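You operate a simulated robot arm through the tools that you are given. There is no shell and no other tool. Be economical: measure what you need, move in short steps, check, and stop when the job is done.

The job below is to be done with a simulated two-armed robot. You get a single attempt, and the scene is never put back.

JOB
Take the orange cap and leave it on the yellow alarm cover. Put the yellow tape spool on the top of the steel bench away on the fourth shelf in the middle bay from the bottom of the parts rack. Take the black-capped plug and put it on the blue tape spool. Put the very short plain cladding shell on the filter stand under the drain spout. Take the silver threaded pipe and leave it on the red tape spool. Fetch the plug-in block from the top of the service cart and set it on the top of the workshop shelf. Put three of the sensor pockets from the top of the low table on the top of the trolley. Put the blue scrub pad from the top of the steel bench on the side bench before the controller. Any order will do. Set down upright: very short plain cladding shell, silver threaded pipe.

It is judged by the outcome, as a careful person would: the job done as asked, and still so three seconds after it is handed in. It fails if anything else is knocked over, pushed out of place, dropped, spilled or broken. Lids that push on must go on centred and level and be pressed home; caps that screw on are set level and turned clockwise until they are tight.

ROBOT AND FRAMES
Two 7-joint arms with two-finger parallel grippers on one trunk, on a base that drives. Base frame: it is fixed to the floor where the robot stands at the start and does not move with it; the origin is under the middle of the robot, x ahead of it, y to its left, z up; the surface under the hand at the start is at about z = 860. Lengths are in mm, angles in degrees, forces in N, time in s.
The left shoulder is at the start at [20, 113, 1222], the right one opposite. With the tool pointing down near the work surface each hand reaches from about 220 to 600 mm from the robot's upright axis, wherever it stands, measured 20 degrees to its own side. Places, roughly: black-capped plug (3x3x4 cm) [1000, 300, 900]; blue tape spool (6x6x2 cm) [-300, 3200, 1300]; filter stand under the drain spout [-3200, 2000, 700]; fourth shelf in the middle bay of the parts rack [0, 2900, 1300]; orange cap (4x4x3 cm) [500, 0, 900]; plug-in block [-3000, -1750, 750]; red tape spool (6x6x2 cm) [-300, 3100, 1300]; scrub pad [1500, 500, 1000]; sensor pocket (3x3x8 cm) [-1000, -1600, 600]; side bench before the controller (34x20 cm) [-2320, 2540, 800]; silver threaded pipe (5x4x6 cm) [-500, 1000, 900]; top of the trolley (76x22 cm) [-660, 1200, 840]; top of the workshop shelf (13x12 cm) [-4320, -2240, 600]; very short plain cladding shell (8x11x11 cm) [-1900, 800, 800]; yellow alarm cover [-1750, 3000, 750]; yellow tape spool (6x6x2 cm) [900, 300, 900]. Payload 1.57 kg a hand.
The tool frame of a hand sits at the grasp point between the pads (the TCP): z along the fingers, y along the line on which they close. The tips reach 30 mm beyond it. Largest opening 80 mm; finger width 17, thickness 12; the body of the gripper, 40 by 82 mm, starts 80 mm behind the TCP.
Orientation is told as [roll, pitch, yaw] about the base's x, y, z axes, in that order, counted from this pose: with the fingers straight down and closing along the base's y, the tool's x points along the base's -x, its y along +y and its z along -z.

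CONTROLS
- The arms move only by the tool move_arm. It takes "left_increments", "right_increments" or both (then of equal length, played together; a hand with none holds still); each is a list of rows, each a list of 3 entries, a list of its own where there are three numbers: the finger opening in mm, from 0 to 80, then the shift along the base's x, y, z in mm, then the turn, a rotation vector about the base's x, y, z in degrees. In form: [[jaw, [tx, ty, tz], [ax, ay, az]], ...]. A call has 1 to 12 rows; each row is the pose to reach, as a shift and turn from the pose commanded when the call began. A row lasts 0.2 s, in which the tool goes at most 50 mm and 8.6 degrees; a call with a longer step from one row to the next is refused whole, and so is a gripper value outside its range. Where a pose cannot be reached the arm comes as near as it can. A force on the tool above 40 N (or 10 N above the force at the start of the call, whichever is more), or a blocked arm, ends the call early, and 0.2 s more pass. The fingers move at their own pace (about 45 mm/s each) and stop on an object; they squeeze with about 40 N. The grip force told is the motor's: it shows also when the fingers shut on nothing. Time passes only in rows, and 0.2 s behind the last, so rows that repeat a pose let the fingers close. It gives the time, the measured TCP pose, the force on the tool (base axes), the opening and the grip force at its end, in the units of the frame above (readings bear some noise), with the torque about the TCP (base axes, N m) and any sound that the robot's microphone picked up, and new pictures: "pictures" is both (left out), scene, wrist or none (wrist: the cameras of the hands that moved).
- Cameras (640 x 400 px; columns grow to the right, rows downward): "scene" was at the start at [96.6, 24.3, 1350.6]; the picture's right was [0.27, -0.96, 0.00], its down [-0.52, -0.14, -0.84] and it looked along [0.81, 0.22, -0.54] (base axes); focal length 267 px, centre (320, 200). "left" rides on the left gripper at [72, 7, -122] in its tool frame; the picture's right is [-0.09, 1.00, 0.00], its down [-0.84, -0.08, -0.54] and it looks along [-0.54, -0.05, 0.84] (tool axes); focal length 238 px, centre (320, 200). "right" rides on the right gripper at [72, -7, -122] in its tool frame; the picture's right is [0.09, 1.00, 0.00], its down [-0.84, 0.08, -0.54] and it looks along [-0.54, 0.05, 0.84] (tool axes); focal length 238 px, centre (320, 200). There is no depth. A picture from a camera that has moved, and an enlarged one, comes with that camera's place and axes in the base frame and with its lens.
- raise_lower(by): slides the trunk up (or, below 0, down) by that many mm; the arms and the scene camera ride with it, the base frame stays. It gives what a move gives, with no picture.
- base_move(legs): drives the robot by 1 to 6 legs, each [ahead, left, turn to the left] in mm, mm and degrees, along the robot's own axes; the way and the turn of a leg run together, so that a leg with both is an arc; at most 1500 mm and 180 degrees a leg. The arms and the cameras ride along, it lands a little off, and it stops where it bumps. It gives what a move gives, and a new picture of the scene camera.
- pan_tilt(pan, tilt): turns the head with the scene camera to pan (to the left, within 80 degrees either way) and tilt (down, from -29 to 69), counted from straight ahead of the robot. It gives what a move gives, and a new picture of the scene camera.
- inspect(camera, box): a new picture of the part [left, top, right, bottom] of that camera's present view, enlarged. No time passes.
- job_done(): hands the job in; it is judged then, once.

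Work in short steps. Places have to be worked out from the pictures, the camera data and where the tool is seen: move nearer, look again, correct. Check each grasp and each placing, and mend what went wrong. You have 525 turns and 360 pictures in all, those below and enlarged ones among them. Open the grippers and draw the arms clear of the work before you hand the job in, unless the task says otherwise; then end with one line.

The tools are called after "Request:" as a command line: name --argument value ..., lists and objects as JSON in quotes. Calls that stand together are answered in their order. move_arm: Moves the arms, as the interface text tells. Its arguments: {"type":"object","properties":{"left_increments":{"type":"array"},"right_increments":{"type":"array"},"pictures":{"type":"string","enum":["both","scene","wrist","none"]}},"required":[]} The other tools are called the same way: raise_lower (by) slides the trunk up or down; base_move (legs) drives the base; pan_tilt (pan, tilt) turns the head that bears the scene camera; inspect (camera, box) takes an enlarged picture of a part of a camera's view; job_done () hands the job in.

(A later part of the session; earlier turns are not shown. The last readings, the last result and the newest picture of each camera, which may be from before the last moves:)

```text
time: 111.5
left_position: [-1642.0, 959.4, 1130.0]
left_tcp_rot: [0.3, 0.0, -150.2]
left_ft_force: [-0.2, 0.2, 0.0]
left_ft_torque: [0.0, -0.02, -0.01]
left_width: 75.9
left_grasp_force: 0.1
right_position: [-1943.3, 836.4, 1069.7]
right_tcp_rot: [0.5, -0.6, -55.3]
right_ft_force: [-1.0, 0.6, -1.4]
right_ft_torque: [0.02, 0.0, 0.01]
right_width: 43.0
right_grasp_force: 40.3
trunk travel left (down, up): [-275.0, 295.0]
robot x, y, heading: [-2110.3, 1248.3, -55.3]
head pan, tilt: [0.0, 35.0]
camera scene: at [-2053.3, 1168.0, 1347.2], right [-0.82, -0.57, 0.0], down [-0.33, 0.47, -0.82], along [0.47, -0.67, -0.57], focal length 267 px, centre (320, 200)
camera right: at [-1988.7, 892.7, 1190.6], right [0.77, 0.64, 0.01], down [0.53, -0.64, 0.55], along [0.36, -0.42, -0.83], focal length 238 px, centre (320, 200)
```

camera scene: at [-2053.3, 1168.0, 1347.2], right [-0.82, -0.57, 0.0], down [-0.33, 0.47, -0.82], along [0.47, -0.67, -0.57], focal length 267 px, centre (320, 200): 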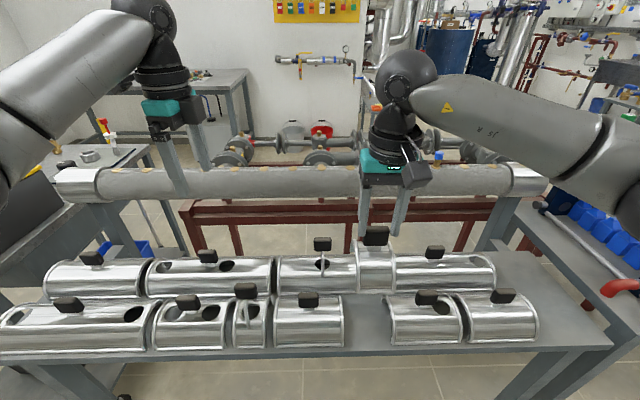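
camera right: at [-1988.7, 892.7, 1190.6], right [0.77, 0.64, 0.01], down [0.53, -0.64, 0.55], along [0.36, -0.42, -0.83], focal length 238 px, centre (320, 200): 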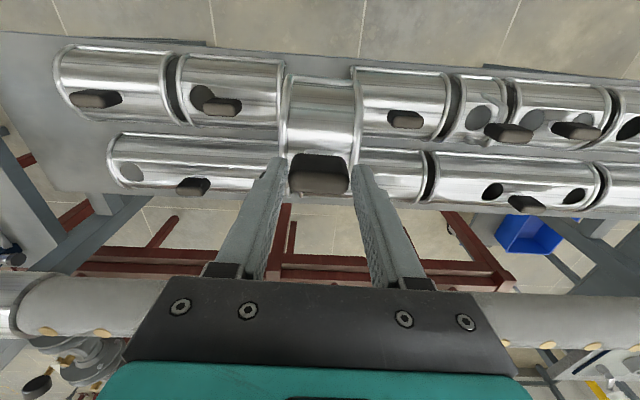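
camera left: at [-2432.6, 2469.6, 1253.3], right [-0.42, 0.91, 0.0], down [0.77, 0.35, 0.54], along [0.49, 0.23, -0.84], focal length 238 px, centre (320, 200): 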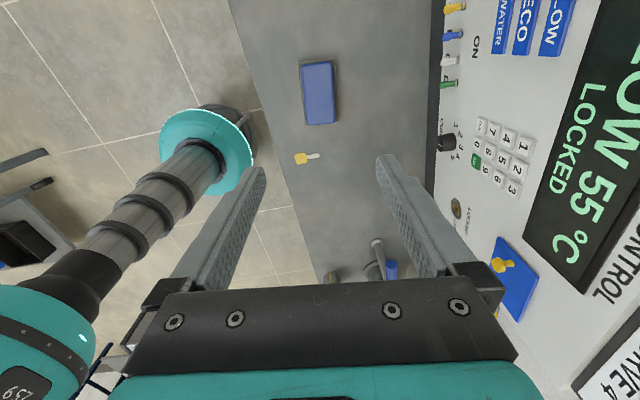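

The shell is lifted cleanly. I back away, turn round and head for the bench with the drain spout.

Request:
base_move --legs '[[-300, 0, 0], [0, 0, 180], [0, 400, 0]]'

Request:
pan_tilt --pan -5 --tilt 28

```text
time: 123.0
left_position: [-3084.5, 1552.6, 1129.1]
left_tcp_rot: [0.4, 0.1, 30.2]
left_ft_force: [0.4, -0.7, -0.3]
left_ft_torque: [0.01, -0.04, -0.04]
left_width: 75.7
left_grasp_force: 0.0
right_position: [-2784.7, 1677.3, 1069.3]
right_tcp_rot: [0.4, -0.6, 125.1]
right_ft_force: [-0.1, 0.1, -1.1]
right_ft_torque: [0.03, -0.03, -0.02]
right_width: 43.2
right_grasp_force: 39.7
trunk travel left (down, up): [-275.0, 295.0]
robot x, y, heading: [-2615.3, 1272.2, 125.0]
head pan, tilt: [0.0, 35.0]
camera scene: at [-2670.7, 1347.7, 1347.3], right [0.82, 0.58, 0.0], down [0.33, -0.47, -0.82], along [-0.47, 0.67, -0.57], focal length 267 px, centre (320, 200)
```

scene: 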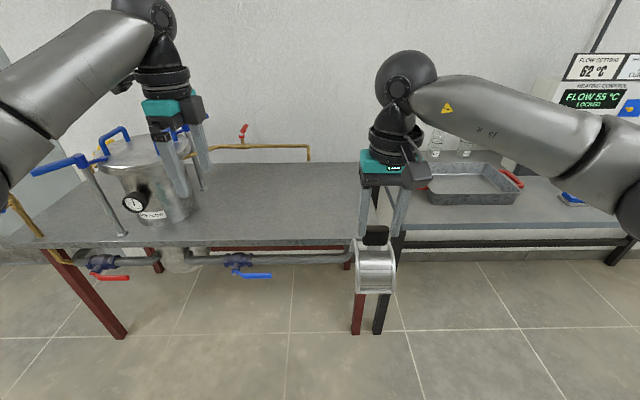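

```text
time: 123.7
left_position: [-3084.0, 1554.2, 1131.0]
left_tcp_rot: [0.2, 0.0, 30.1]
left_ft_force: [0.4, -0.4, 0.0]
left_ft_torque: [0.0, 0.03, 0.0]
left_width: 76.0
left_grasp_force: 0.0
right_position: [-2783.8, 1678.1, 1068.8]
right_tcp_rot: [0.5, -0.5, 125.1]
right_ft_force: [0.6, -0.7, -1.8]
right_ft_torque: [0.02, -0.01, -0.01]
right_width: 42.9
right_grasp_force: 40.0
trunk travel left (down, up): [-275.0, 295.0]
robot x, y, heading: [-2615.0, 1266.2, 125.1]
head pan, tilt: [-5.0, 28.0]
camera scene: at [-2665.4, 1354.9, 1358.2], right [0.86, 0.5, 0.0], down [0.24, -0.41, -0.88], along [-0.44, 0.76, -0.47], focal length 267 px, centre (320, 200)
```

scene: 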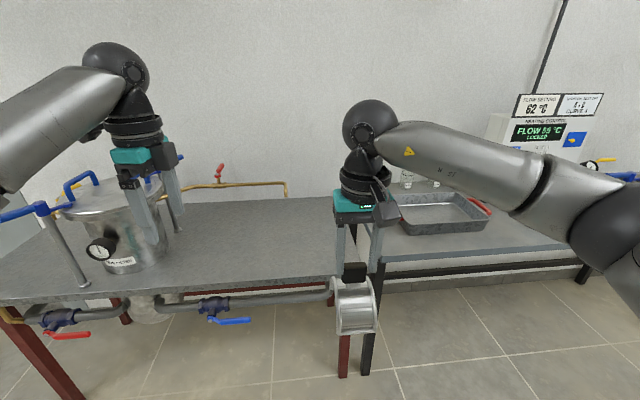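

The projected stand position falls on the right part of this table below the brass spout. I enlarge it.

Request:
inspect --camera "scene" --box '[130, 150, 350, 310]'

```text
2.50 times, centred on (240, 230) of scene
camera zoom: at [-2665.4, 1354.9, 1358.2], right [0.86, 0.5, 0.0], down [0.24, -0.41, -0.88], along [-0.44, 0.76, -0.47], focal length 666 px, centre (520, 125)
```

zoom: 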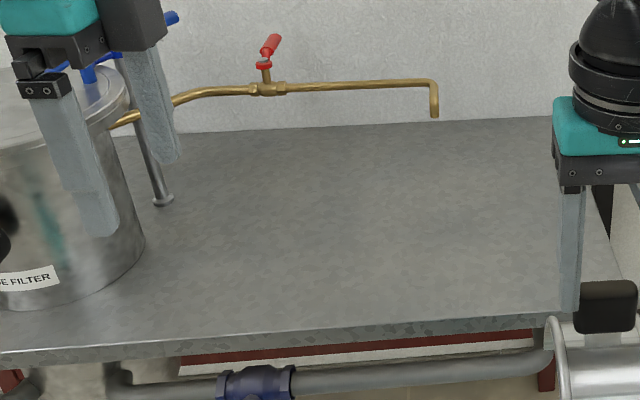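

The filter stand is this table, with the brass spout's outlet near [-3195, 2020, 920]. I raise and retract the left hand to clear the tank's handles before driving closer.

Request:
move_arm --left_increments '[[40, [20, -30, 30], [0, 0, 0]], [40, [40, -58, 60], [0, 0, 0]], [40, [60, -86, 90], [0, 0, 0]], [40, [80, -114, 100], [0, 0, 0]], [40, [100, -142, 110], [0, 0, 0]], [40, [115, -164, 120], [0, 0, 0]], [40, [115, -164, 120], [0, 0, 0]]]' --pictures "none"

Request:
base_move --legs '[[250, 60, 0]]'

Request:
inspect --camera "right" --box '[0, 0, 640, 400]'

```text
time: 125.3
left_position: [-2969.6, 1389.3, 1251.3]
left_tcp_rot: [0.3, 0.0, 30.2]
left_ft_force: [-0.5, -0.6, -0.6]
left_ft_torque: [0.02, 0.02, 0.03]
left_width: 40.2
left_grasp_force: 0.1
right_position: [-2784.0, 1677.4, 1069.2]
right_tcp_rot: [0.6, -0.6, 125.1]
right_ft_force: [0.7, 0.9, -0.9]
right_ft_torque: [-0.01, -0.03, 0.01]
right_width: 43.6
right_grasp_force: 40.3
trunk travel left (down, up): [-275.0, 295.0]
robot x, y, heading: [-2615.4, 1269.0, 125.2]
head pan, tilt: [-5.0, 28.0]
```

```text
time: 127.2
left_position: [-3160.3, 1557.2, 1251.0]
left_tcp_rot: [0.2, 0.0, 30.0]
left_ft_force: [-0.7, -0.2, 0.8]
left_ft_torque: [-0.06, -0.04, 0.02]
left_width: 40.0
left_grasp_force: 0.1
right_position: [-2975.0, 1844.4, 1068.8]
right_tcp_rot: [0.5, -0.7, 125.1]
right_ft_force: [-0.3, -0.1, -1.0]
right_ft_torque: [-0.02, 0.01, -0.01]
right_width: 42.9
right_grasp_force: 39.7
trunk travel left (down, up): [-275.0, 295.0]
robot x, y, heading: [-2808.5, 1433.1, 124.7]
head pan, tilt: [-5.0, 28.0]
camera scene: at [-2856.8, 1521.9, 1358.2], right [0.87, 0.5, 0.0], down [0.24, -0.41, -0.88], along [-0.44, 0.76, -0.47], focal length 267 px, centre (320, 200)
```

scene: 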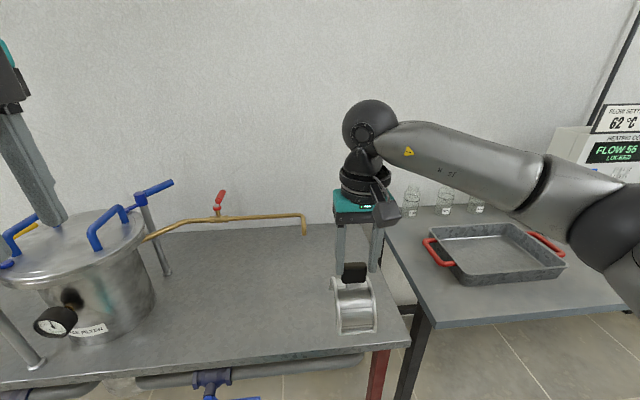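

```text
1.00 times, centred on (320, 200) of right (not enlarged: the box is as wide or as high as the picture)
camera zoom: at [-2925.0, 1789.5, 1189.9], right [-0.76, -0.65, 0.01], down [-0.54, 0.64, 0.55], along [-0.36, 0.42, -0.83], focal length 238 px, centre (320, 200)
```

zoom: 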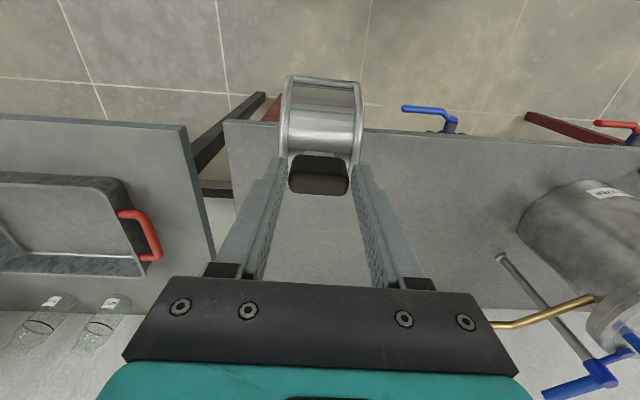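

Spout tip is near [-3220, 2055, 905]. I aim to set the shell just in front and slightly right of the outlet, about [-3167, 2023]; I drive 170 mm closer.

Request:
base_move --legs '[[170, 60, 0]]'

Request:
pan_tilt --pan -5 --tilt 40

```text
time: 128.7
left_position: [-3303.2, 1659.3, 1251.6]
left_tcp_rot: [0.3, 0.0, 29.8]
left_ft_force: [0.0, 0.6, 0.2]
left_ft_torque: [0.01, -0.04, 0.01]
left_width: 40.0
left_grasp_force: 0.0
right_position: [-3116.3, 1947.5, 1069.3]
right_tcp_rot: [0.5, -0.6, 124.8]
right_ft_force: [-0.3, -0.3, -1.5]
right_ft_torque: [0.01, -0.02, 0.01]
right_width: 43.3
right_grasp_force: 39.7
trunk travel left (down, up): [-275.0, 295.0]
robot x, y, heading: [-2948.8, 1536.3, 125.1]
head pan, tilt: [-5.0, 28.0]
camera scene: at [-2999.6, 1624.0, 1358.2], right [0.87, 0.5, 0.0], down [0.23, -0.41, -0.88], along [-0.44, 0.77, -0.47], focal length 267 px, centre (320, 200)
```

scene: 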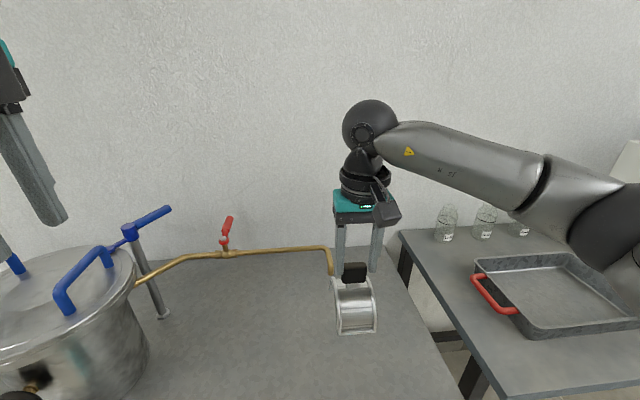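

```text
time: 129.4
left_position: [-3302.5, 1659.4, 1250.7]
left_tcp_rot: [0.3, 0.0, 30.0]
left_ft_force: [-0.3, 0.5, -0.4]
left_ft_torque: [0.01, 0.0, -0.02]
left_width: 40.0
left_grasp_force: 0.0
right_position: [-3115.7, 1946.5, 1069.6]
right_tcp_rot: [0.5, -0.6, 124.9]
right_ft_force: [0.5, -1.0, -0.8]
right_ft_torque: [-0.01, -0.01, 0.02]
right_width: 43.1
right_grasp_force: 39.7
trunk travel left (down, up): [-275.0, 295.0]
robot x, y, heading: [-2944.5, 1533.2, 124.8]
head pan, tilt: [-5.0, 40.0]
camera scene: at [-2995.8, 1618.1, 1339.8], right [0.87, 0.5, 0.0], down [0.32, -0.56, -0.77], along [-0.38, 0.66, -0.64], focal length 267 px, centre (320, 200)
```

scene: 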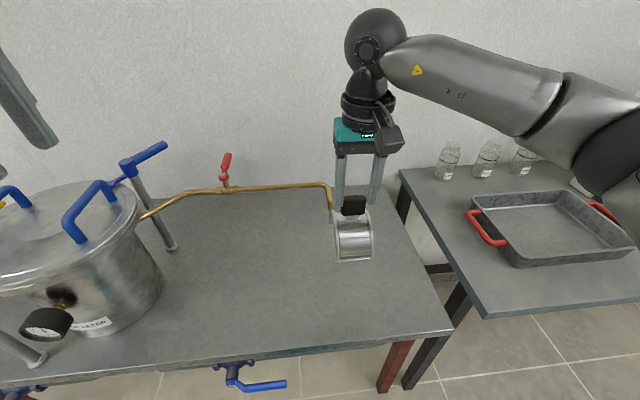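

I move the shell to about [-3166, 1995], which keeps the gripper some 30 mm in front of the spout, and lower partway.

Request:
move_arm --right_increments '[[10, [-25, 24, 0], [0, 0, 0]], [10, [-50, 48, 0], [0, 0, 0]], [10, [-50, 48, -40], [0, 0, 0]], [10, [-50, 48, -80], [0, 0, 0]], [10, [-50, 48, -110], [0, 0, 0]], [10, [-50, 48, -110], [0, 0, 0]]]' --pictures "both"

```text
time: 130.8
left_position: [-3302.3, 1659.3, 1251.2]
left_tcp_rot: [0.3, 0.1, 30.0]
left_ft_force: [0.3, -0.4, -0.2]
left_ft_torque: [-0.03, 0.01, 0.02]
left_width: 40.0
left_grasp_force: 0.0
right_position: [-3168.8, 1994.1, 958.4]
right_tcp_rot: [0.5, -0.6, 124.9]
right_ft_force: [-1.2, -0.1, -1.5]
right_ft_torque: [-0.03, 0.01, 0.02]
right_width: 42.9
right_grasp_force: 40.6
trunk travel left (down, up): [-275.0, 295.0]
robot x, y, heading: [-2951.2, 1533.6, 124.7]
head pan, tilt: [-5.0, 40.0]
camera scene: at [-2995.7, 1618.1, 1339.7], right [0.87, 0.5, 0.0], down [0.32, -0.56, -0.77], along [-0.38, 0.66, -0.64], focal length 267 px, centre (320, 200)
camera right: at [-3118.0, 1938.4, 1079.8], right [-0.76, -0.64, 0.01], down [-0.53, 0.64, 0.55], along [-0.36, 0.42, -0.83], focal length 238 px, centre (320, 200)
```

scene: 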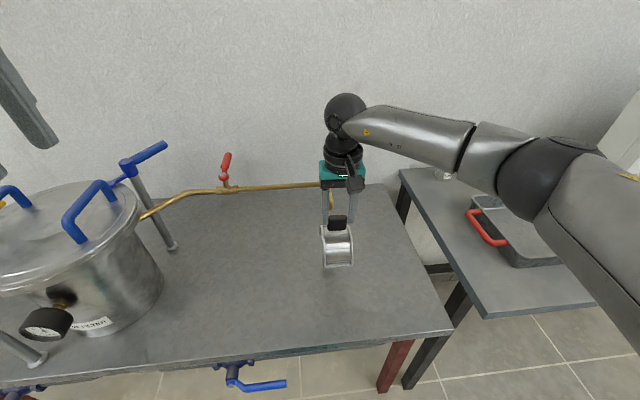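
right: 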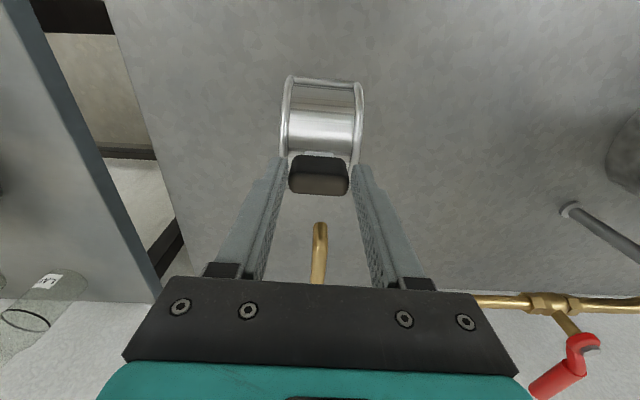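

The spout is about 70 mm beyond the hand axis, so there is room. I lower further, nudging 12 mm forward, with small steps.

Request:
move_arm --right_increments '[[10, [-7, 10, -10], [0, 0, 0]], [10, [-7, 10, -20], [0, 0, 0]], [10, [-7, 10, -30], [0, 0, 0]], [10, [-7, 10, -40], [0, 0, 0]], [10, [-7, 10, -48], [0, 0, 0]], [10, [-7, 10, -54], [0, 0, 0]], [10, [-7, 10, -54], [0, 0, 0]]]' --pictures "both"

```text
time: 132.4
left_position: [-3302.3, 1658.8, 1251.5]
left_tcp_rot: [0.3, 0.0, 29.9]
left_ft_force: [0.0, 0.4, 0.2]
left_ft_torque: [0.0, -0.01, 0.0]
left_width: 40.2
left_grasp_force: 0.1
right_position: [-3173.7, 2004.5, 905.4]
right_tcp_rot: [0.4, -0.6, 124.9]
right_ft_force: [-0.4, -1.0, -1.1]
right_ft_torque: [0.01, -0.01, 0.03]
right_width: 43.3
right_grasp_force: 39.9
trunk travel left (down, up): [-275.0, 295.0]
robot x, y, heading: [-2945.5, 1531.9, 124.8]
head pan, tilt: [-5.0, 40.0]
camera scene: at [-2995.8, 1618.1, 1339.7], right [0.87, 0.5, 0.0], down [0.32, -0.56, -0.77], along [-0.38, 0.66, -0.64], focal length 267 px, centre (320, 200)
camera right: at [-3123.5, 1949.9, 1026.5], right [-0.76, -0.65, 0.01], down [-0.54, 0.64, 0.55], along [-0.36, 0.42, -0.83], focal length 238 px, centre (320, 200)
```

scene: 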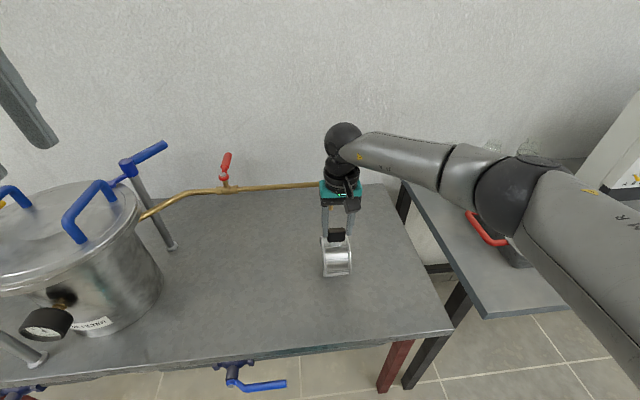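
right: 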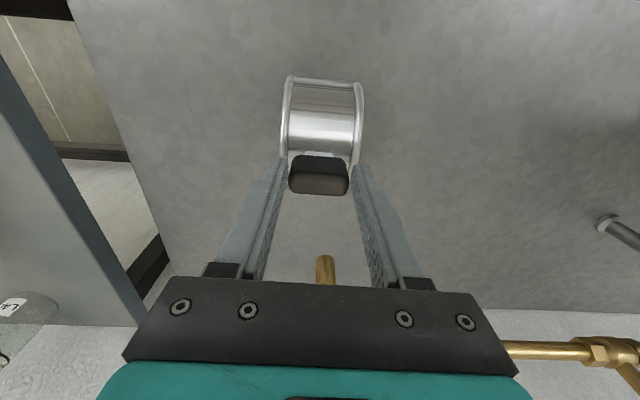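

Clearance to the spout is fine. I keep lowering in small steps until contact.

Request:
move_arm --right_increments '[[10, [0, 0, -5], [0, 0, 0]], [10, [0, 0, -10], [0, 0, 0]], [10, [0, 0, -15], [0, 0, 0]], [10, [0, 0, -20], [0, 0, 0]], [10, [0, 0, -25], [0, 0, 0]], [10, [0, 0, -30], [0, 0, 0]], [10, [0, 0, -35], [0, 0, 0]], [10, [0, 0, -40], [0, 0, 0]]]' --pictures "scene"

```text
time: 134.2
left_position: [-3301.9, 1658.4, 1252.5]
left_tcp_rot: [0.4, 0.0, 29.9]
left_ft_force: [-0.7, 0.1, 0.3]
left_ft_torque: [0.03, -0.02, 0.01]
left_width: 40.1
left_grasp_force: 0.0
right_position: [-3174.9, 2004.2, 869.9]
right_tcp_rot: [0.6, -0.9, 124.9]
right_ft_force: [2.9, -2.8, 23.7]
right_ft_torque: [-0.52, -0.71, 0.01]
right_width: 43.0
right_grasp_force: 40.0
trunk travel left (down, up): [-275.0, 295.0]
robot x, y, heading: [-2947.0, 1536.3, 125.0]
head pan, tilt: [-5.0, 40.0]
camera scene: at [-2994.6, 1616.3, 1340.2], right [0.87, 0.5, 0.0], down [0.32, -0.56, -0.77], along [-0.38, 0.67, -0.64], focal length 267 px, centre (320, 200)
```

scene: 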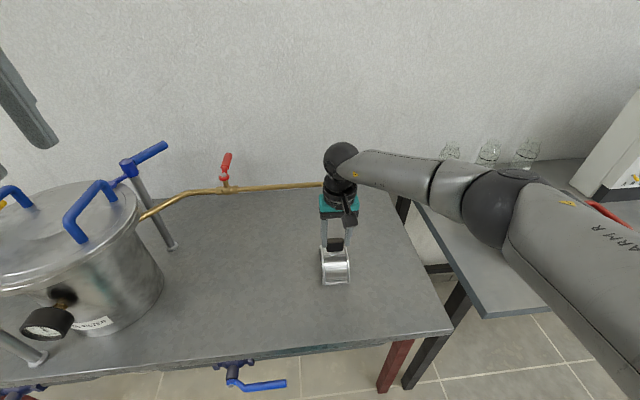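

Contact at 870 with 24 N. I ease up, open and rise straight.

Request:
move_arm --right_increments '[[10, [0, 0, 3], [0, 0, 0]], [10, [0, 0, 3], [0, 0, 0]], [60, [0, 0, 3], [0, 0, 0]], [64, [0, 0, 3], [0, 0, 0]], [64, [0, 0, 3], [0, 0, 0]], [64, [0, 0, 20], [0, 0, 0]], [64, [0, 0, 60], [0, 0, 0]], [64, [0, 0, 105], [0, 0, 0]], [64, [0, 0, 150], [0, 0, 0]], [64, [0, 0, 200], [0, 0, 0]], [64, [30, -40, 230], [0, 0, 0]], [64, [30, -40, 230], [0, 0, 0]]]' --pictures "both"

```text
refused: row 11 steps farther than a row can; nothing moved
```

Request:
move_arm --right_increments '[[10, [0, 0, 3], [0, 0, 0]], [10, [0, 0, 3], [0, 0, 0]], [60, [0, 0, 3], [0, 0, 0]], [64, [0, 0, 3], [0, 0, 0]], [64, [0, 0, 3], [0, 0, 0]], [64, [0, 0, 20], [0, 0, 0]], [64, [0, 0, 60], [0, 0, 0]], [64, [0, 0, 105], [0, 0, 0]], [64, [0, 0, 150], [0, 0, 0]], [64, [0, 0, 190], [0, 0, 0]], [64, [0, 0, 230], [0, 0, 0]], [64, [0, 0, 230], [0, 0, 0]]]' --pictures "both"

```text
time: 136.8
left_position: [-3302.7, 1658.7, 1250.4]
left_tcp_rot: [0.3, -0.1, 29.9]
left_ft_force: [0.3, -0.1, -0.8]
left_ft_torque: [-0.01, -0.01, 0.02]
left_width: 39.8
left_grasp_force: 0.0
right_position: [-3173.1, 2004.5, 1097.8]
right_tcp_rot: [0.4, -0.6, 124.8]
right_ft_force: [0.2, 0.5, 0.2]
right_ft_torque: [0.0, 0.0, -0.03]
right_width: 64.1
right_grasp_force: 0.1
trunk travel left (down, up): [-275.0, 295.0]
robot x, y, heading: [-2949.1, 1534.0, 125.1]
head pan, tilt: [-5.0, 40.0]
camera scene: at [-2995.8, 1618.2, 1339.7], right [0.87, 0.5, 0.0], down [0.32, -0.56, -0.77], along [-0.38, 0.66, -0.64], focal length 267 px, centre (320, 200)
camera right: at [-3123.0, 1948.9, 1218.3], right [-0.76, -0.64, 0.01], down [-0.53, 0.64, 0.55], along [-0.36, 0.42, -0.83], focal length 238 px, centre (320, 200)
```

scene: 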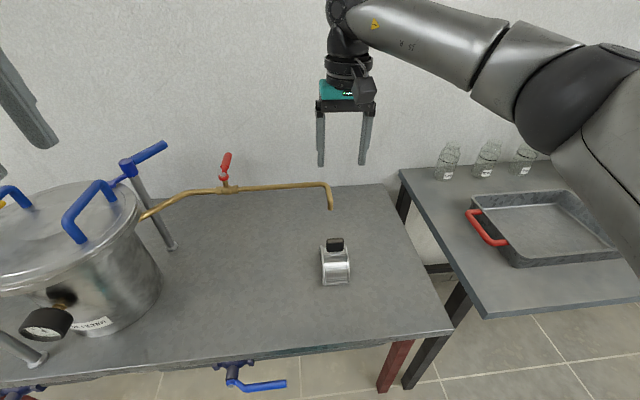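
right: 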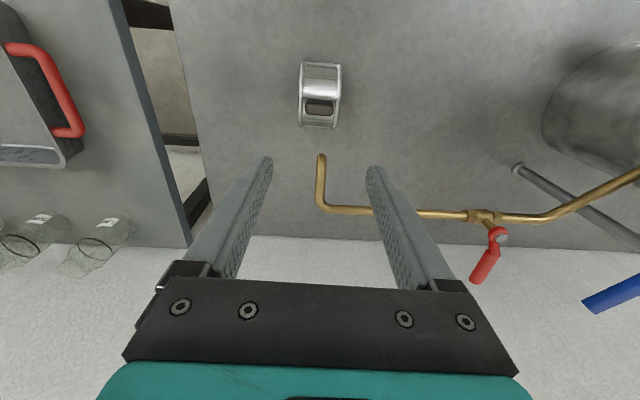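

The shell stands upright by the spout. I pull the right hand in, back off, turn to face along the room and look for a way to the service cart.

Request:
move_arm --right_increments '[[64, [28, -40, 0], [0, 0, 0]], [64, [56, -80, 30], [0, 0, 0]], [64, [84, -120, 60], [0, 0, 0]], [64, [112, -160, 90], [0, 0, 0]], [64, [112, -160, 120], [0, 0, 0]]]' --pictures "none"

Request:
base_move --legs '[[-450, 0, 0], [0, 0, 90]]'

Request:
pan_tilt --pan 0 --tilt 20

Request:
pan_tilt --pan 55 --tilt 20

```text
refused: row 2 steps farther than a row can; nothing moved
```

```text
time: 143.2
left_position: [-2829.4, 820.6, 1250.9]
left_tcp_rot: [0.3, 0.0, 118.2]
left_ft_force: [-0.5, -0.1, -0.2]
left_ft_torque: [0.03, 0.0, 0.02]
left_width: 40.2
left_grasp_force: 0.1
right_position: [-3170.2, 961.6, 1096.7]
right_tcp_rot: [0.5, -0.6, -146.8]
right_ft_force: [-0.1, 0.4, -0.6]
right_ft_torque: [-0.01, -0.04, 0.0]
right_width: 63.8
right_grasp_force: 0.0
trunk travel left (down, up): [-275.0, 295.0]
robot x, y, heading: [-2696.5, 1171.6, -146.7]
head pan, tilt: [-5.0, 40.0]
camera scene: at [-2778.1, 1127.1, 1339.7], right [-0.47, 0.88, 0.0], down [0.57, 0.3, -0.77], along [-0.68, -0.36, -0.64], focal length 267 px, centre (320, 200)
```

scene: 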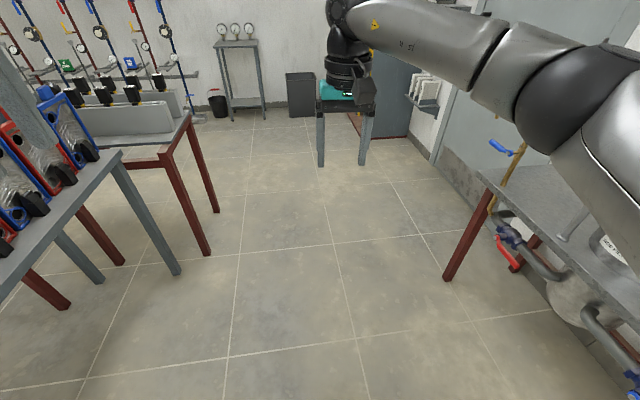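

```text
time: 144.1
left_position: [-2830.4, 821.6, 1251.2]
left_tcp_rot: [0.3, 0.1, 118.2]
left_ft_force: [-0.3, 0.0, 0.0]
left_ft_torque: [0.03, -0.02, -0.01]
left_width: 40.5
left_grasp_force: 0.1
right_position: [-3171.4, 961.2, 1097.6]
right_tcp_rot: [0.5, -0.6, -146.8]
right_ft_force: [0.0, 1.0, 0.9]
right_ft_torque: [-0.04, -0.02, 0.02]
right_width: 64.1
right_grasp_force: 0.1
trunk travel left (down, up): [-275.0, 295.0]
robot x, y, heading: [-2694.1, 1172.9, -146.8]
head pan, tilt: [0.0, 20.0]
camera scene: at [-2781.2, 1116.3, 1371.1], right [-0.55, 0.84, 0.0], down [0.29, 0.19, -0.94], along [-0.79, -0.51, -0.34], focal length 267 px, centre (320, 200)
```

scene: 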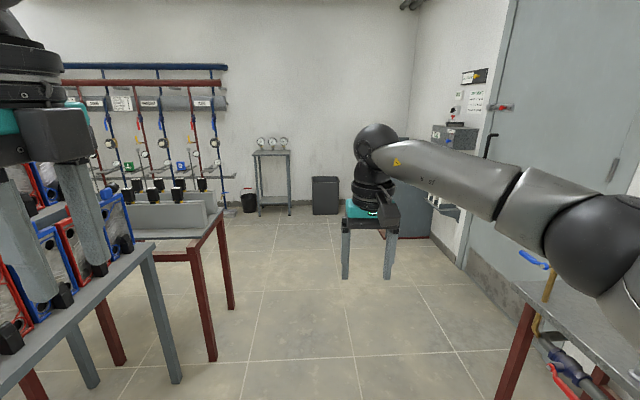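

```text
time: 145.3
left_position: [-2829.3, 821.5, 1251.8]
left_tcp_rot: [0.3, 0.0, 118.3]
left_ft_force: [-0.6, 0.3, -0.7]
left_ft_torque: [0.0, 0.02, -0.03]
left_width: 40.1
left_grasp_force: 0.2
right_position: [-3169.7, 962.0, 1097.2]
right_tcp_rot: [0.5, -0.6, -146.7]
right_ft_force: [0.3, 0.8, 0.4]
right_ft_torque: [0.02, 0.0, 0.0]
right_width: 63.8
right_grasp_force: 0.1
trunk travel left (down, up): [-275.0, 295.0]
robot x, y, heading: [-2696.4, 1175.2, -147.0]
head pan, tilt: [55.0, 20.0]
camera scene: at [-2706.2, 1074.2, 1371.1], right [-1.0, 0.03, 0.0], down [0.01, 0.34, -0.94], along [-0.03, -0.94, -0.34], focal length 267 px, centre (320, 200)
```

scene: 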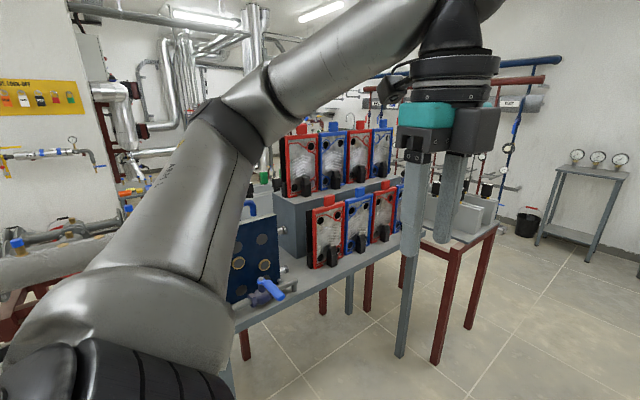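

The way along the room (towards -a) is open. I drive down it and then turn left to look towards the cart.

Request:
base_move --legs '[[0, 0, 3], [1300, 0, 0], [1050, 0, 0], [0, 0, 90]]'

Request:
pan_tilt --pan 0 --tilt 22

Request:
pan_tilt --pan -50 --tilt 22

```text
time: 161.2
left_position: [-4283.5, -339.8, 1252.5]
left_tcp_rot: [0.5, 0.0, -151.5]
left_ft_force: [0.0, 0.3, -0.3]
left_ft_torque: [-0.05, 0.03, 0.0]
left_width: 39.7
left_grasp_force: 0.0
right_position: [-4420.5, -680.6, 1097.1]
right_tcp_rot: [0.4, -0.6, -56.5]
right_ft_force: [-0.9, 0.3, 0.5]
right_ft_torque: [0.0, 0.01, 0.03]
right_width: 63.7
right_grasp_force: 0.0
trunk travel left (down, up): [-275.0, 295.0]
robot x, y, heading: [-4637.4, -207.2, -56.4]
head pan, tilt: [55.0, 20.0]
camera scene: at [-4535.2, -216.3, 1371.1], right [-0.03, -1.0, 0.0], down [-0.34, 0.01, -0.94], along [0.94, -0.02, -0.34], focal length 267 px, centre (320, 200)
```

scene: 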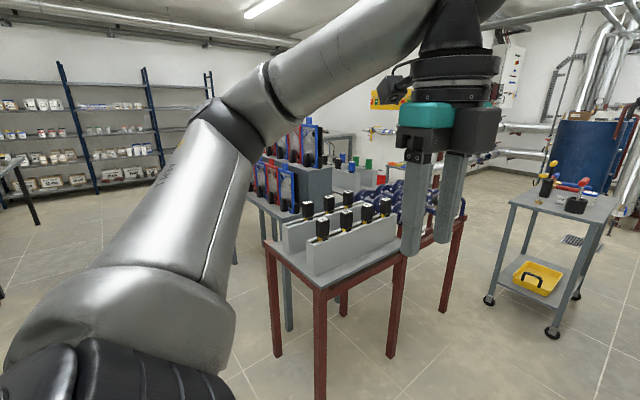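

```text
time: 162.4
left_position: [-4283.7, -338.8, 1251.0]
left_tcp_rot: [0.4, -0.1, -151.5]
left_ft_force: [-0.8, 0.5, -0.3]
left_ft_torque: [0.01, -0.01, 0.06]
left_width: 39.7
left_grasp_force: 0.1
right_position: [-4421.2, -679.2, 1098.1]
right_tcp_rot: [0.5, -0.7, -56.5]
right_ft_force: [0.7, -0.2, 0.0]
right_ft_torque: [0.02, -0.01, 0.01]
right_width: 64.0
right_grasp_force: 0.1
trunk travel left (down, up): [-275.0, 295.0]
robot x, y, heading: [-4633.7, -205.1, -56.6]
head pan, tilt: [0.0, 22.0]
camera scene: at [-4577.0, -291.3, 1367.9], right [-0.83, -0.55, 0.0], down [-0.21, 0.31, -0.93], along [0.51, -0.77, -0.37], focal length 267 px, centre (320, 200)
```

scene: 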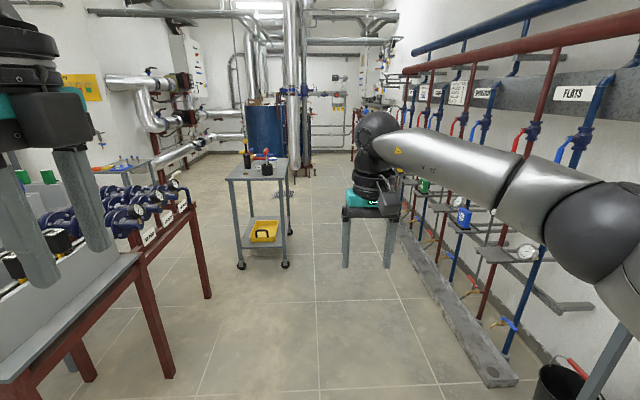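

```text
time: 163.6
left_position: [-4284.2, -338.8, 1250.9]
left_tcp_rot: [0.4, 0.1, -151.5]
left_ft_force: [0.4, -0.5, 0.1]
left_ft_torque: [0.02, 0.02, 0.02]
left_width: 39.9
left_grasp_force: 0.1
right_position: [-4420.9, -680.1, 1097.6]
right_tcp_rot: [0.5, -0.5, -56.6]
right_ft_force: [0.2, 0.2, 1.1]
right_ft_torque: [0.0, 0.01, -0.03]
right_width: 63.9
right_grasp_force: 0.0
trunk travel left (down, up): [-275.0, 295.0]
robot x, y, heading: [-4631.9, -207.0, -56.5]
head pan, tilt: [-50.0, 22.0]
camera scene: at [-4654.6, -303.0, 1367.9], right [-0.96, 0.28, 0.0], down [0.11, 0.36, -0.93], along [-0.26, -0.89, -0.37], focal length 267 px, centre (320, 200)
```

scene: 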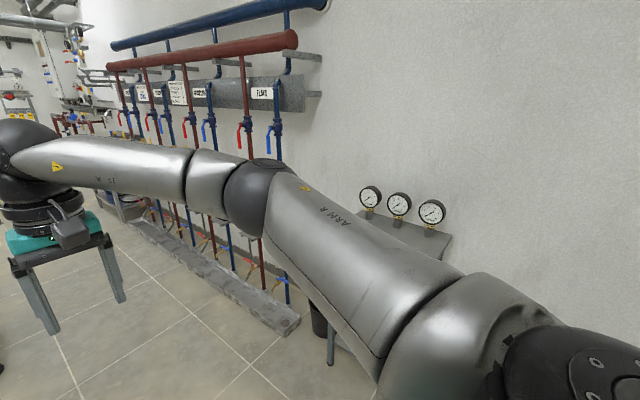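

The service cart stands ahead on the left and small wall shelves hang on the rig to the right. I drive ahead towards the cart.

Request:
base_move --legs '[[1350, 0, 0]]'

Request:
pan_tilt --pan 15 --tilt 30

Request:
pan_tilt --pan -45 --tilt 25

```text
time: 170.3
left_position: [-3560.4, -1473.4, 1251.3]
left_tcp_rot: [0.3, 0.1, -153.0]
left_ft_force: [0.2, -0.2, 0.8]
left_ft_torque: [0.02, 0.0, -0.01]
left_width: 40.0
left_grasp_force: 0.2
right_position: [-3707.4, -1811.1, 1097.0]
right_tcp_rot: [0.5, -0.5, -58.0]
right_ft_force: [0.6, -0.1, -0.5]
right_ft_torque: [0.0, 0.0, -0.04]
right_width: 64.3
right_grasp_force: 0.1
trunk travel left (down, up): [-275.0, 295.0]
robot x, y, heading: [-3910.9, -1334.5, -58.0]
head pan, tilt: [-50.0, 22.0]
camera scene: at [-3931.4, -1428.7, 1367.9], right [-0.95, 0.31, 0.0], down [0.12, 0.36, -0.93], along [-0.29, -0.88, -0.37], focal length 267 px, centre (320, 200)
```

scene: 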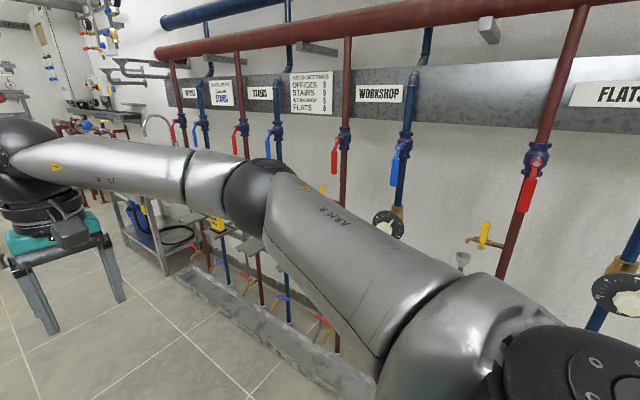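

```text
time: 171.7
left_position: [-3561.2, -1473.5, 1251.5]
left_tcp_rot: [0.4, 0.0, -153.0]
left_ft_force: [0.8, -0.2, 0.5]
left_ft_torque: [0.05, 0.01, 0.01]
left_width: 40.2
left_grasp_force: 0.1
right_position: [-3706.6, -1811.6, 1096.9]
right_tcp_rot: [0.5, -0.6, -58.0]
right_ft_force: [0.0, -0.7, -0.4]
right_ft_torque: [-0.02, -0.02, -0.02]
right_width: 64.0
right_grasp_force: 0.0
trunk travel left (down, up): [-275.0, 295.0]
robot x, y, heading: [-3906.1, -1327.0, -57.9]
head pan, tilt: [15.0, 30.0]
camera scene: at [-3836.7, -1401.9, 1355.1], right [-0.68, -0.73, 0.0], down [-0.37, 0.34, -0.87], along [0.63, -0.59, -0.5], focal length 267 px, centre (320, 200)
```

scene: 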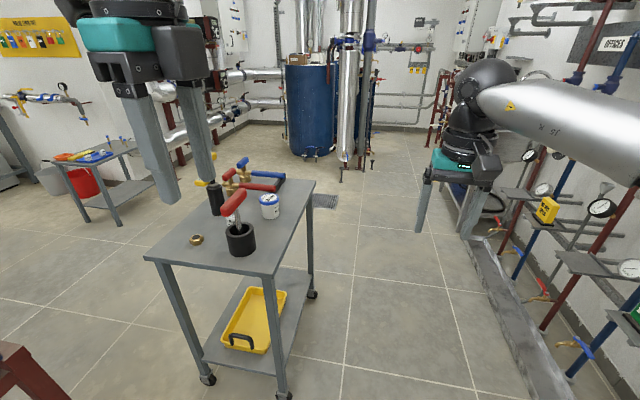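

```text
time: 173.0
left_position: [-3561.3, -1474.4, 1250.6]
left_tcp_rot: [0.3, -0.1, -153.0]
left_ft_force: [0.3, -0.6, 0.9]
left_ft_torque: [0.0, 0.02, 0.03]
left_width: 39.8
left_grasp_force: 0.1
right_position: [-3707.0, -1811.2, 1096.8]
right_tcp_rot: [0.5, -0.6, -58.0]
right_ft_force: [-0.1, 0.3, -0.3]
right_ft_torque: [0.03, 0.0, -0.02]
right_width: 64.1
right_grasp_force: 0.0
trunk travel left (down, up): [-275.0, 295.0]
robot x, y, heading: [-3908.9, -1332.0, -57.8]
head pan, tilt: [-45.0, 25.0]
camera scene: at [-3923.4, -1430.0, 1363.0], right [-0.97, 0.22, 0.0], down [0.09, 0.41, -0.91], along [-0.2, -0.88, -0.42], focal length 267 px, centre (320, 200)
```

scene: 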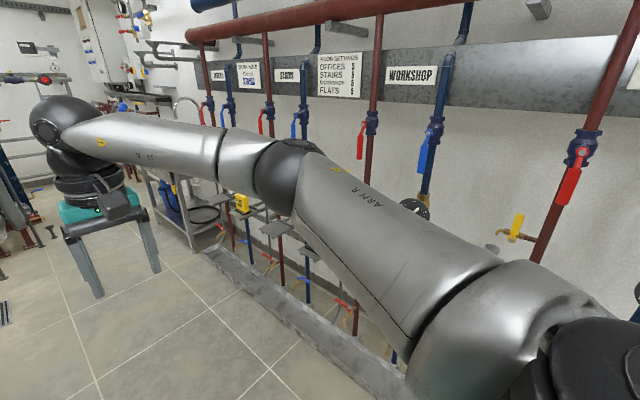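

I look more closely at the cart's items to find the plug-in block, and at the wall shelves.

Request:
pan_tilt --pan 15 --tilt 30

Request:
inspect --camera "scene" --box '[140, 140, 330, 280]'

Request:
inspect --camera "scene" --box '[480, 120, 640, 340]'

```text
time: 174.3
left_position: [-3560.9, -1473.5, 1251.8]
left_tcp_rot: [0.4, -0.1, -153.0]
left_ft_force: [-0.2, -0.6, -0.6]
left_ft_torque: [-0.01, -0.02, 0.02]
left_width: 39.9
left_grasp_force: 0.0
right_position: [-3706.7, -1811.2, 1096.7]
right_tcp_rot: [0.6, -0.7, -58.0]
right_ft_force: [-0.3, 0.0, 0.0]
right_ft_torque: [0.01, 0.05, 0.05]
right_width: 64.1
right_grasp_force: 0.0
trunk travel left (down, up): [-275.0, 295.0]
robot x, y, heading: [-3912.3, -1329.0, -58.0]
head pan, tilt: [15.0, 30.0]
camera scene: at [-3836.7, -1401.9, 1355.1], right [-0.68, -0.73, 0.0], down [-0.37, 0.34, -0.87], along [0.63, -0.59, -0.5], focal length 267 px, centre (320, 200)
```

scene: 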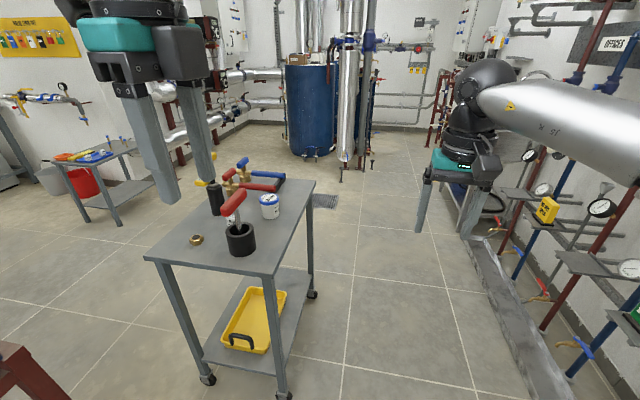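

```text
2.86 times, centred on (235, 210) of scene
camera zoom: at [-3836.7, -1401.9, 1355.1], right [-0.68, -0.73, 0.0], down [-0.37, 0.34, -0.87], along [0.63, -0.59, -0.5], focal length 762 px, centre (563, 171)
```

zoom: 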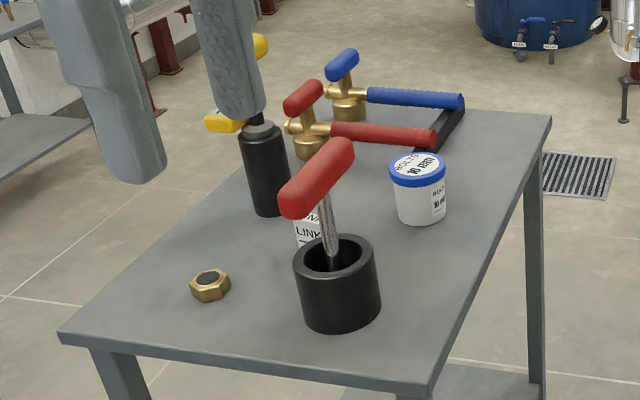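

```text
1.82 times, centred on (560, 230) of scene
camera zoom: at [-3836.7, -1401.9, 1355.1], right [-0.68, -0.73, 0.0], down [-0.37, 0.34, -0.87], along [0.63, -0.59, -0.5], focal length 485 px, centre (-116, 146)
```

zoom: 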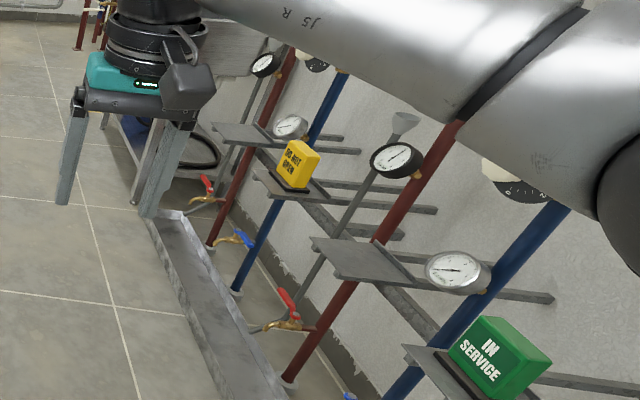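

The block with the "LINK" label is behind the red T-handle, near [-2972, -1735]. I move up to the cart's end to see it from above.

Request:
base_move --legs '[[0, 0, 3], [330, 380, 0]]'

Request:
pan_tilt --pan 10 --tilt 45

```text
time: 177.7
left_position: [-3038.4, -1503.3, 1251.5]
left_tcp_rot: [0.3, 0.0, -149.7]
left_ft_force: [-0.2, 0.7, -0.1]
left_ft_torque: [-0.01, 0.03, 0.01]
left_width: 39.9
left_grasp_force: 0.0
right_position: [-3166.1, -1849.2, 1097.3]
right_tcp_rot: [0.4, -0.6, -54.6]
right_ft_force: [0.3, 0.6, -0.3]
right_ft_torque: [-0.02, 0.03, 0.0]
right_width: 63.8
right_grasp_force: 0.1
trunk travel left (down, up): [-275.0, 295.0]
robot x, y, heading: [-3397.9, -1380.6, -54.7]
head pan, tilt: [15.0, 30.0]
camera scene: at [-3317.6, -1448.1, 1355.0], right [-0.64, -0.77, 0.0], down [-0.39, 0.32, -0.87], along [0.67, -0.55, -0.5], focal length 267 px, centre (320, 200)
```

scene: 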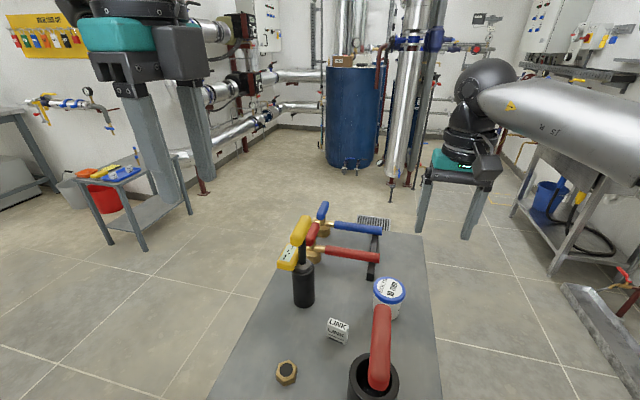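

```text
time: 178.5
left_position: [-3037.5, -1503.2, 1250.6]
left_tcp_rot: [0.3, 0.0, -149.6]
left_ft_force: [-0.4, 0.3, -0.5]
left_ft_torque: [0.0, -0.01, -0.01]
left_width: 39.8
left_grasp_force: 0.1
right_position: [-3164.1, -1848.8, 1097.4]
right_tcp_rot: [0.5, -0.6, -54.6]
right_ft_force: [0.2, 0.7, -0.2]
right_ft_torque: [-0.02, -0.01, 0.03]
right_width: 64.0
right_grasp_force: 0.0
trunk travel left (down, up): [-275.0, 295.0]
robot x, y, heading: [-3396.3, -1382.2, -54.5]
head pan, tilt: [10.0, 45.0]
camera scene: at [-3329.8, -1447.5, 1332.5], right [-0.7, -0.71, 0.0], down [-0.5, 0.5, -0.71], along [0.5, -0.5, -0.71], focal length 267 px, centre (320, 200)
```

scene: 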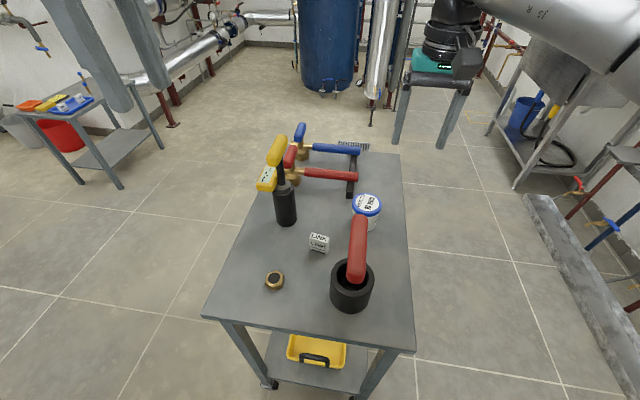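

The small white LINK block is at about [-3040, -1730]. I bring the left hand above it and view it from the wrist.

Request:
move_arm --left_increments '[[60, [0, -45, 0], [0, 0, 0]], [60, [0, -90, -10], [0, 0, 0]], [60, [0, -130, -30], [0, 0, 0]], [60, [-2, -170, -50], [0, 0, 0]], [60, [-3, -200, -90], [0, 0, 0]], [60, [-3, -200, -130], [0, 0, 0]], [60, [-3, -200, -170], [0, 0, 0]], [60, [-3, -200, -200], [0, 0, 0]], [60, [-3, -200, -200], [0, 0, 0]]]' --pictures "both"

```text
time: 180.5
left_position: [-3042.2, -1702.7, 1052.1]
left_tcp_rot: [0.5, 0.0, -149.7]
left_ft_force: [0.2, -0.2, -0.8]
left_ft_torque: [0.0, 0.03, -0.03]
left_width: 60.1
left_grasp_force: 0.0
right_position: [-3164.5, -1848.5, 1097.9]
right_tcp_rot: [0.5, -0.6, -54.6]
right_ft_force: [-0.2, -0.2, 0.7]
right_ft_torque: [-0.05, -0.04, -0.03]
right_width: 63.8
right_grasp_force: 0.1
trunk travel left (down, up): [-275.0, 295.0]
robot x, y, heading: [-3394.2, -1382.5, -54.9]
head pan, tilt: [10.0, 45.0]
camera scene: at [-3329.9, -1447.5, 1332.5], right [-0.7, -0.71, 0.0], down [-0.5, 0.5, -0.71], along [0.5, -0.5, -0.71], focal length 267 px, centre (320, 200)
camera left: at [-2977.3, -1670.6, 1174.3], right [0.42, -0.91, 0.01], down [-0.76, -0.35, 0.54], along [-0.49, -0.24, -0.84], focal length 238 px, centre (320, 200)
```

scene: 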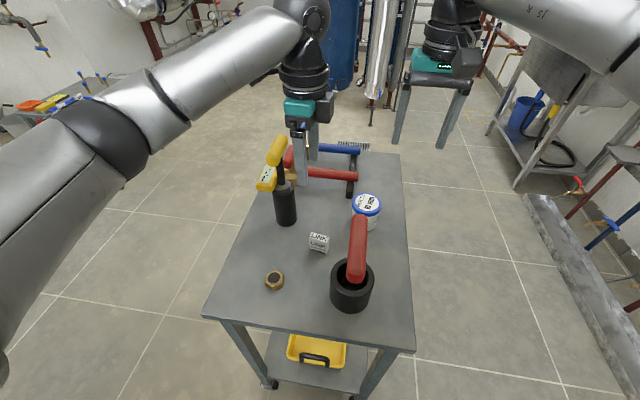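
left: 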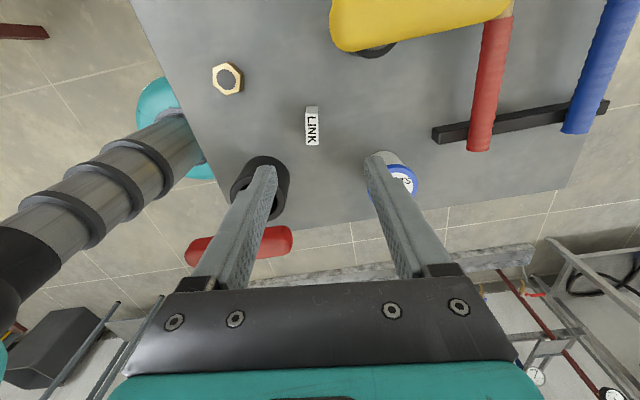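

Triangulation puts the block at [-3069, -1704], z about 832. I zoom for its orientation.

Request:
inspect --camera "left" --box '[270, 90, 370, 160]'

Request:
inspect --camera "scene" --box '[255, 190, 385, 320]'

```text
5.71 times, centred on (320, 125) of left
camera zoom: at [-2977.3, -1670.6, 1174.3], right [0.42, -0.91, 0.01], down [-0.76, -0.35, 0.54], along [-0.49, -0.24, -0.84], focal length 1362 px, centre (320, 629)
```

zoom: 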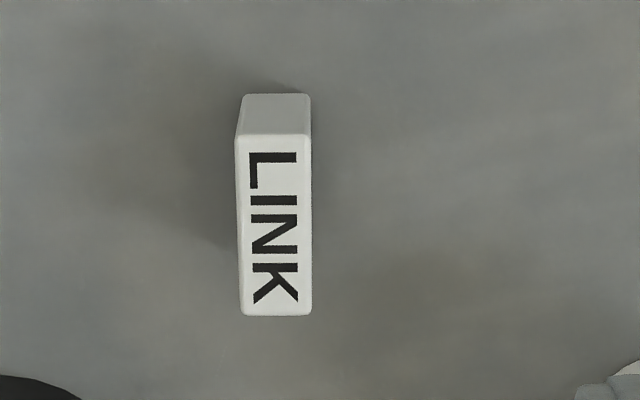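

```text
3.08 times, centred on (320, 255) of scene
camera zoom: at [-3329.9, -1447.5, 1332.5], right [-0.7, -0.71, 0.0], down [-0.5, 0.5, -0.71], along [0.5, -0.5, -0.71], focal length 820 px, centre (320, 31)
```

zoom: 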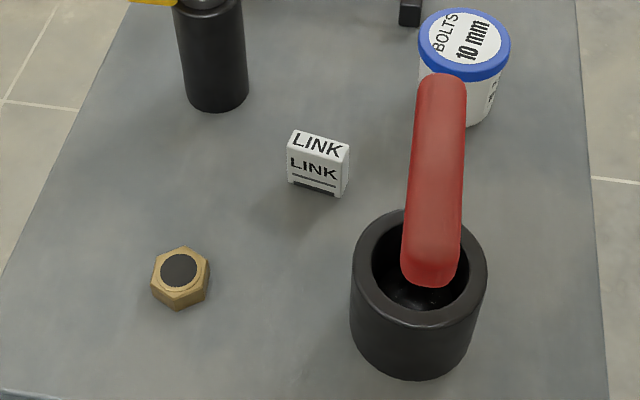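

The block is 45 x 18 mm standing, top at z 844. A yellow handle rises close on one side, so I raise the hand and turn it to close along the block's long side, which keeps its camera on the free side.

Request:
move_arm --left_increments '[[60, [-10, 0, 45], [0, 0, 0]], [60, [-27, 0, 80], [0, 0, 0]], [60, [-27, 0, 80], [0, 0, 8.5]], [60, [-27, 0, 80], [0, 0, 17]], [60, [-27, 0, 80], [0, 0, 25.5]], [60, [-27, 0, 80], [0, 0, 34]], [60, [-27, 0, 80], [0, 0, 42.5]], [60, [-27, 0, 80], [0, 0, 51]], [60, [-27, 0, 80], [0, 0, 59.5]], [60, [-27, 0, 80], [0, 0, 68]], [60, [-27, 0, 80], [0, 0, 76.5]], [60, [-27, 0, 80], [0, 0, 84.4]]]' --pictures "wrist"

```text
time: 183.1
left_position: [-3068.8, -1703.2, 1131.4]
left_tcp_rot: [0.4, -0.1, -65.0]
left_ft_force: [0.6, -0.3, 0.9]
left_ft_torque: [0.02, -0.02, -0.05]
left_width: 60.2
left_grasp_force: 0.0
right_position: [-3165.3, -1849.1, 1097.8]
right_tcp_rot: [0.5, -0.6, -54.6]
right_ft_force: [0.5, -0.2, 1.3]
right_ft_torque: [-0.01, 0.0, -0.02]
right_width: 64.1
right_grasp_force: 0.0
trunk travel left (down, up): [-275.0, 295.0]
robot x, y, heading: [-3392.3, -1383.2, -54.7]
head pan, tilt: [10.0, 45.0]
camera left: at [-3094.0, -1635.6, 1253.9], right [0.94, 0.34, 0.01], down [0.28, -0.79, 0.54], along [0.19, -0.51, -0.84], focal length 238 px, centre (320, 200)
```

left: 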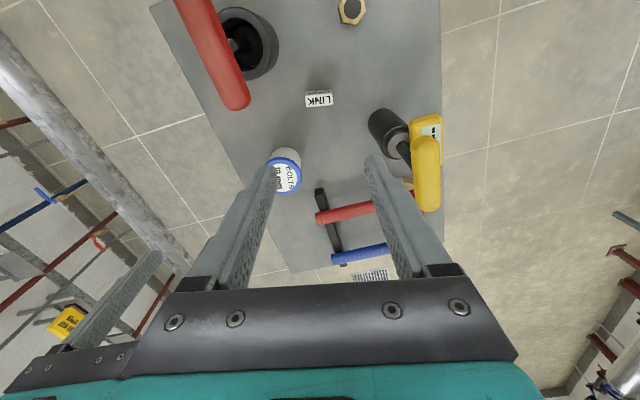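

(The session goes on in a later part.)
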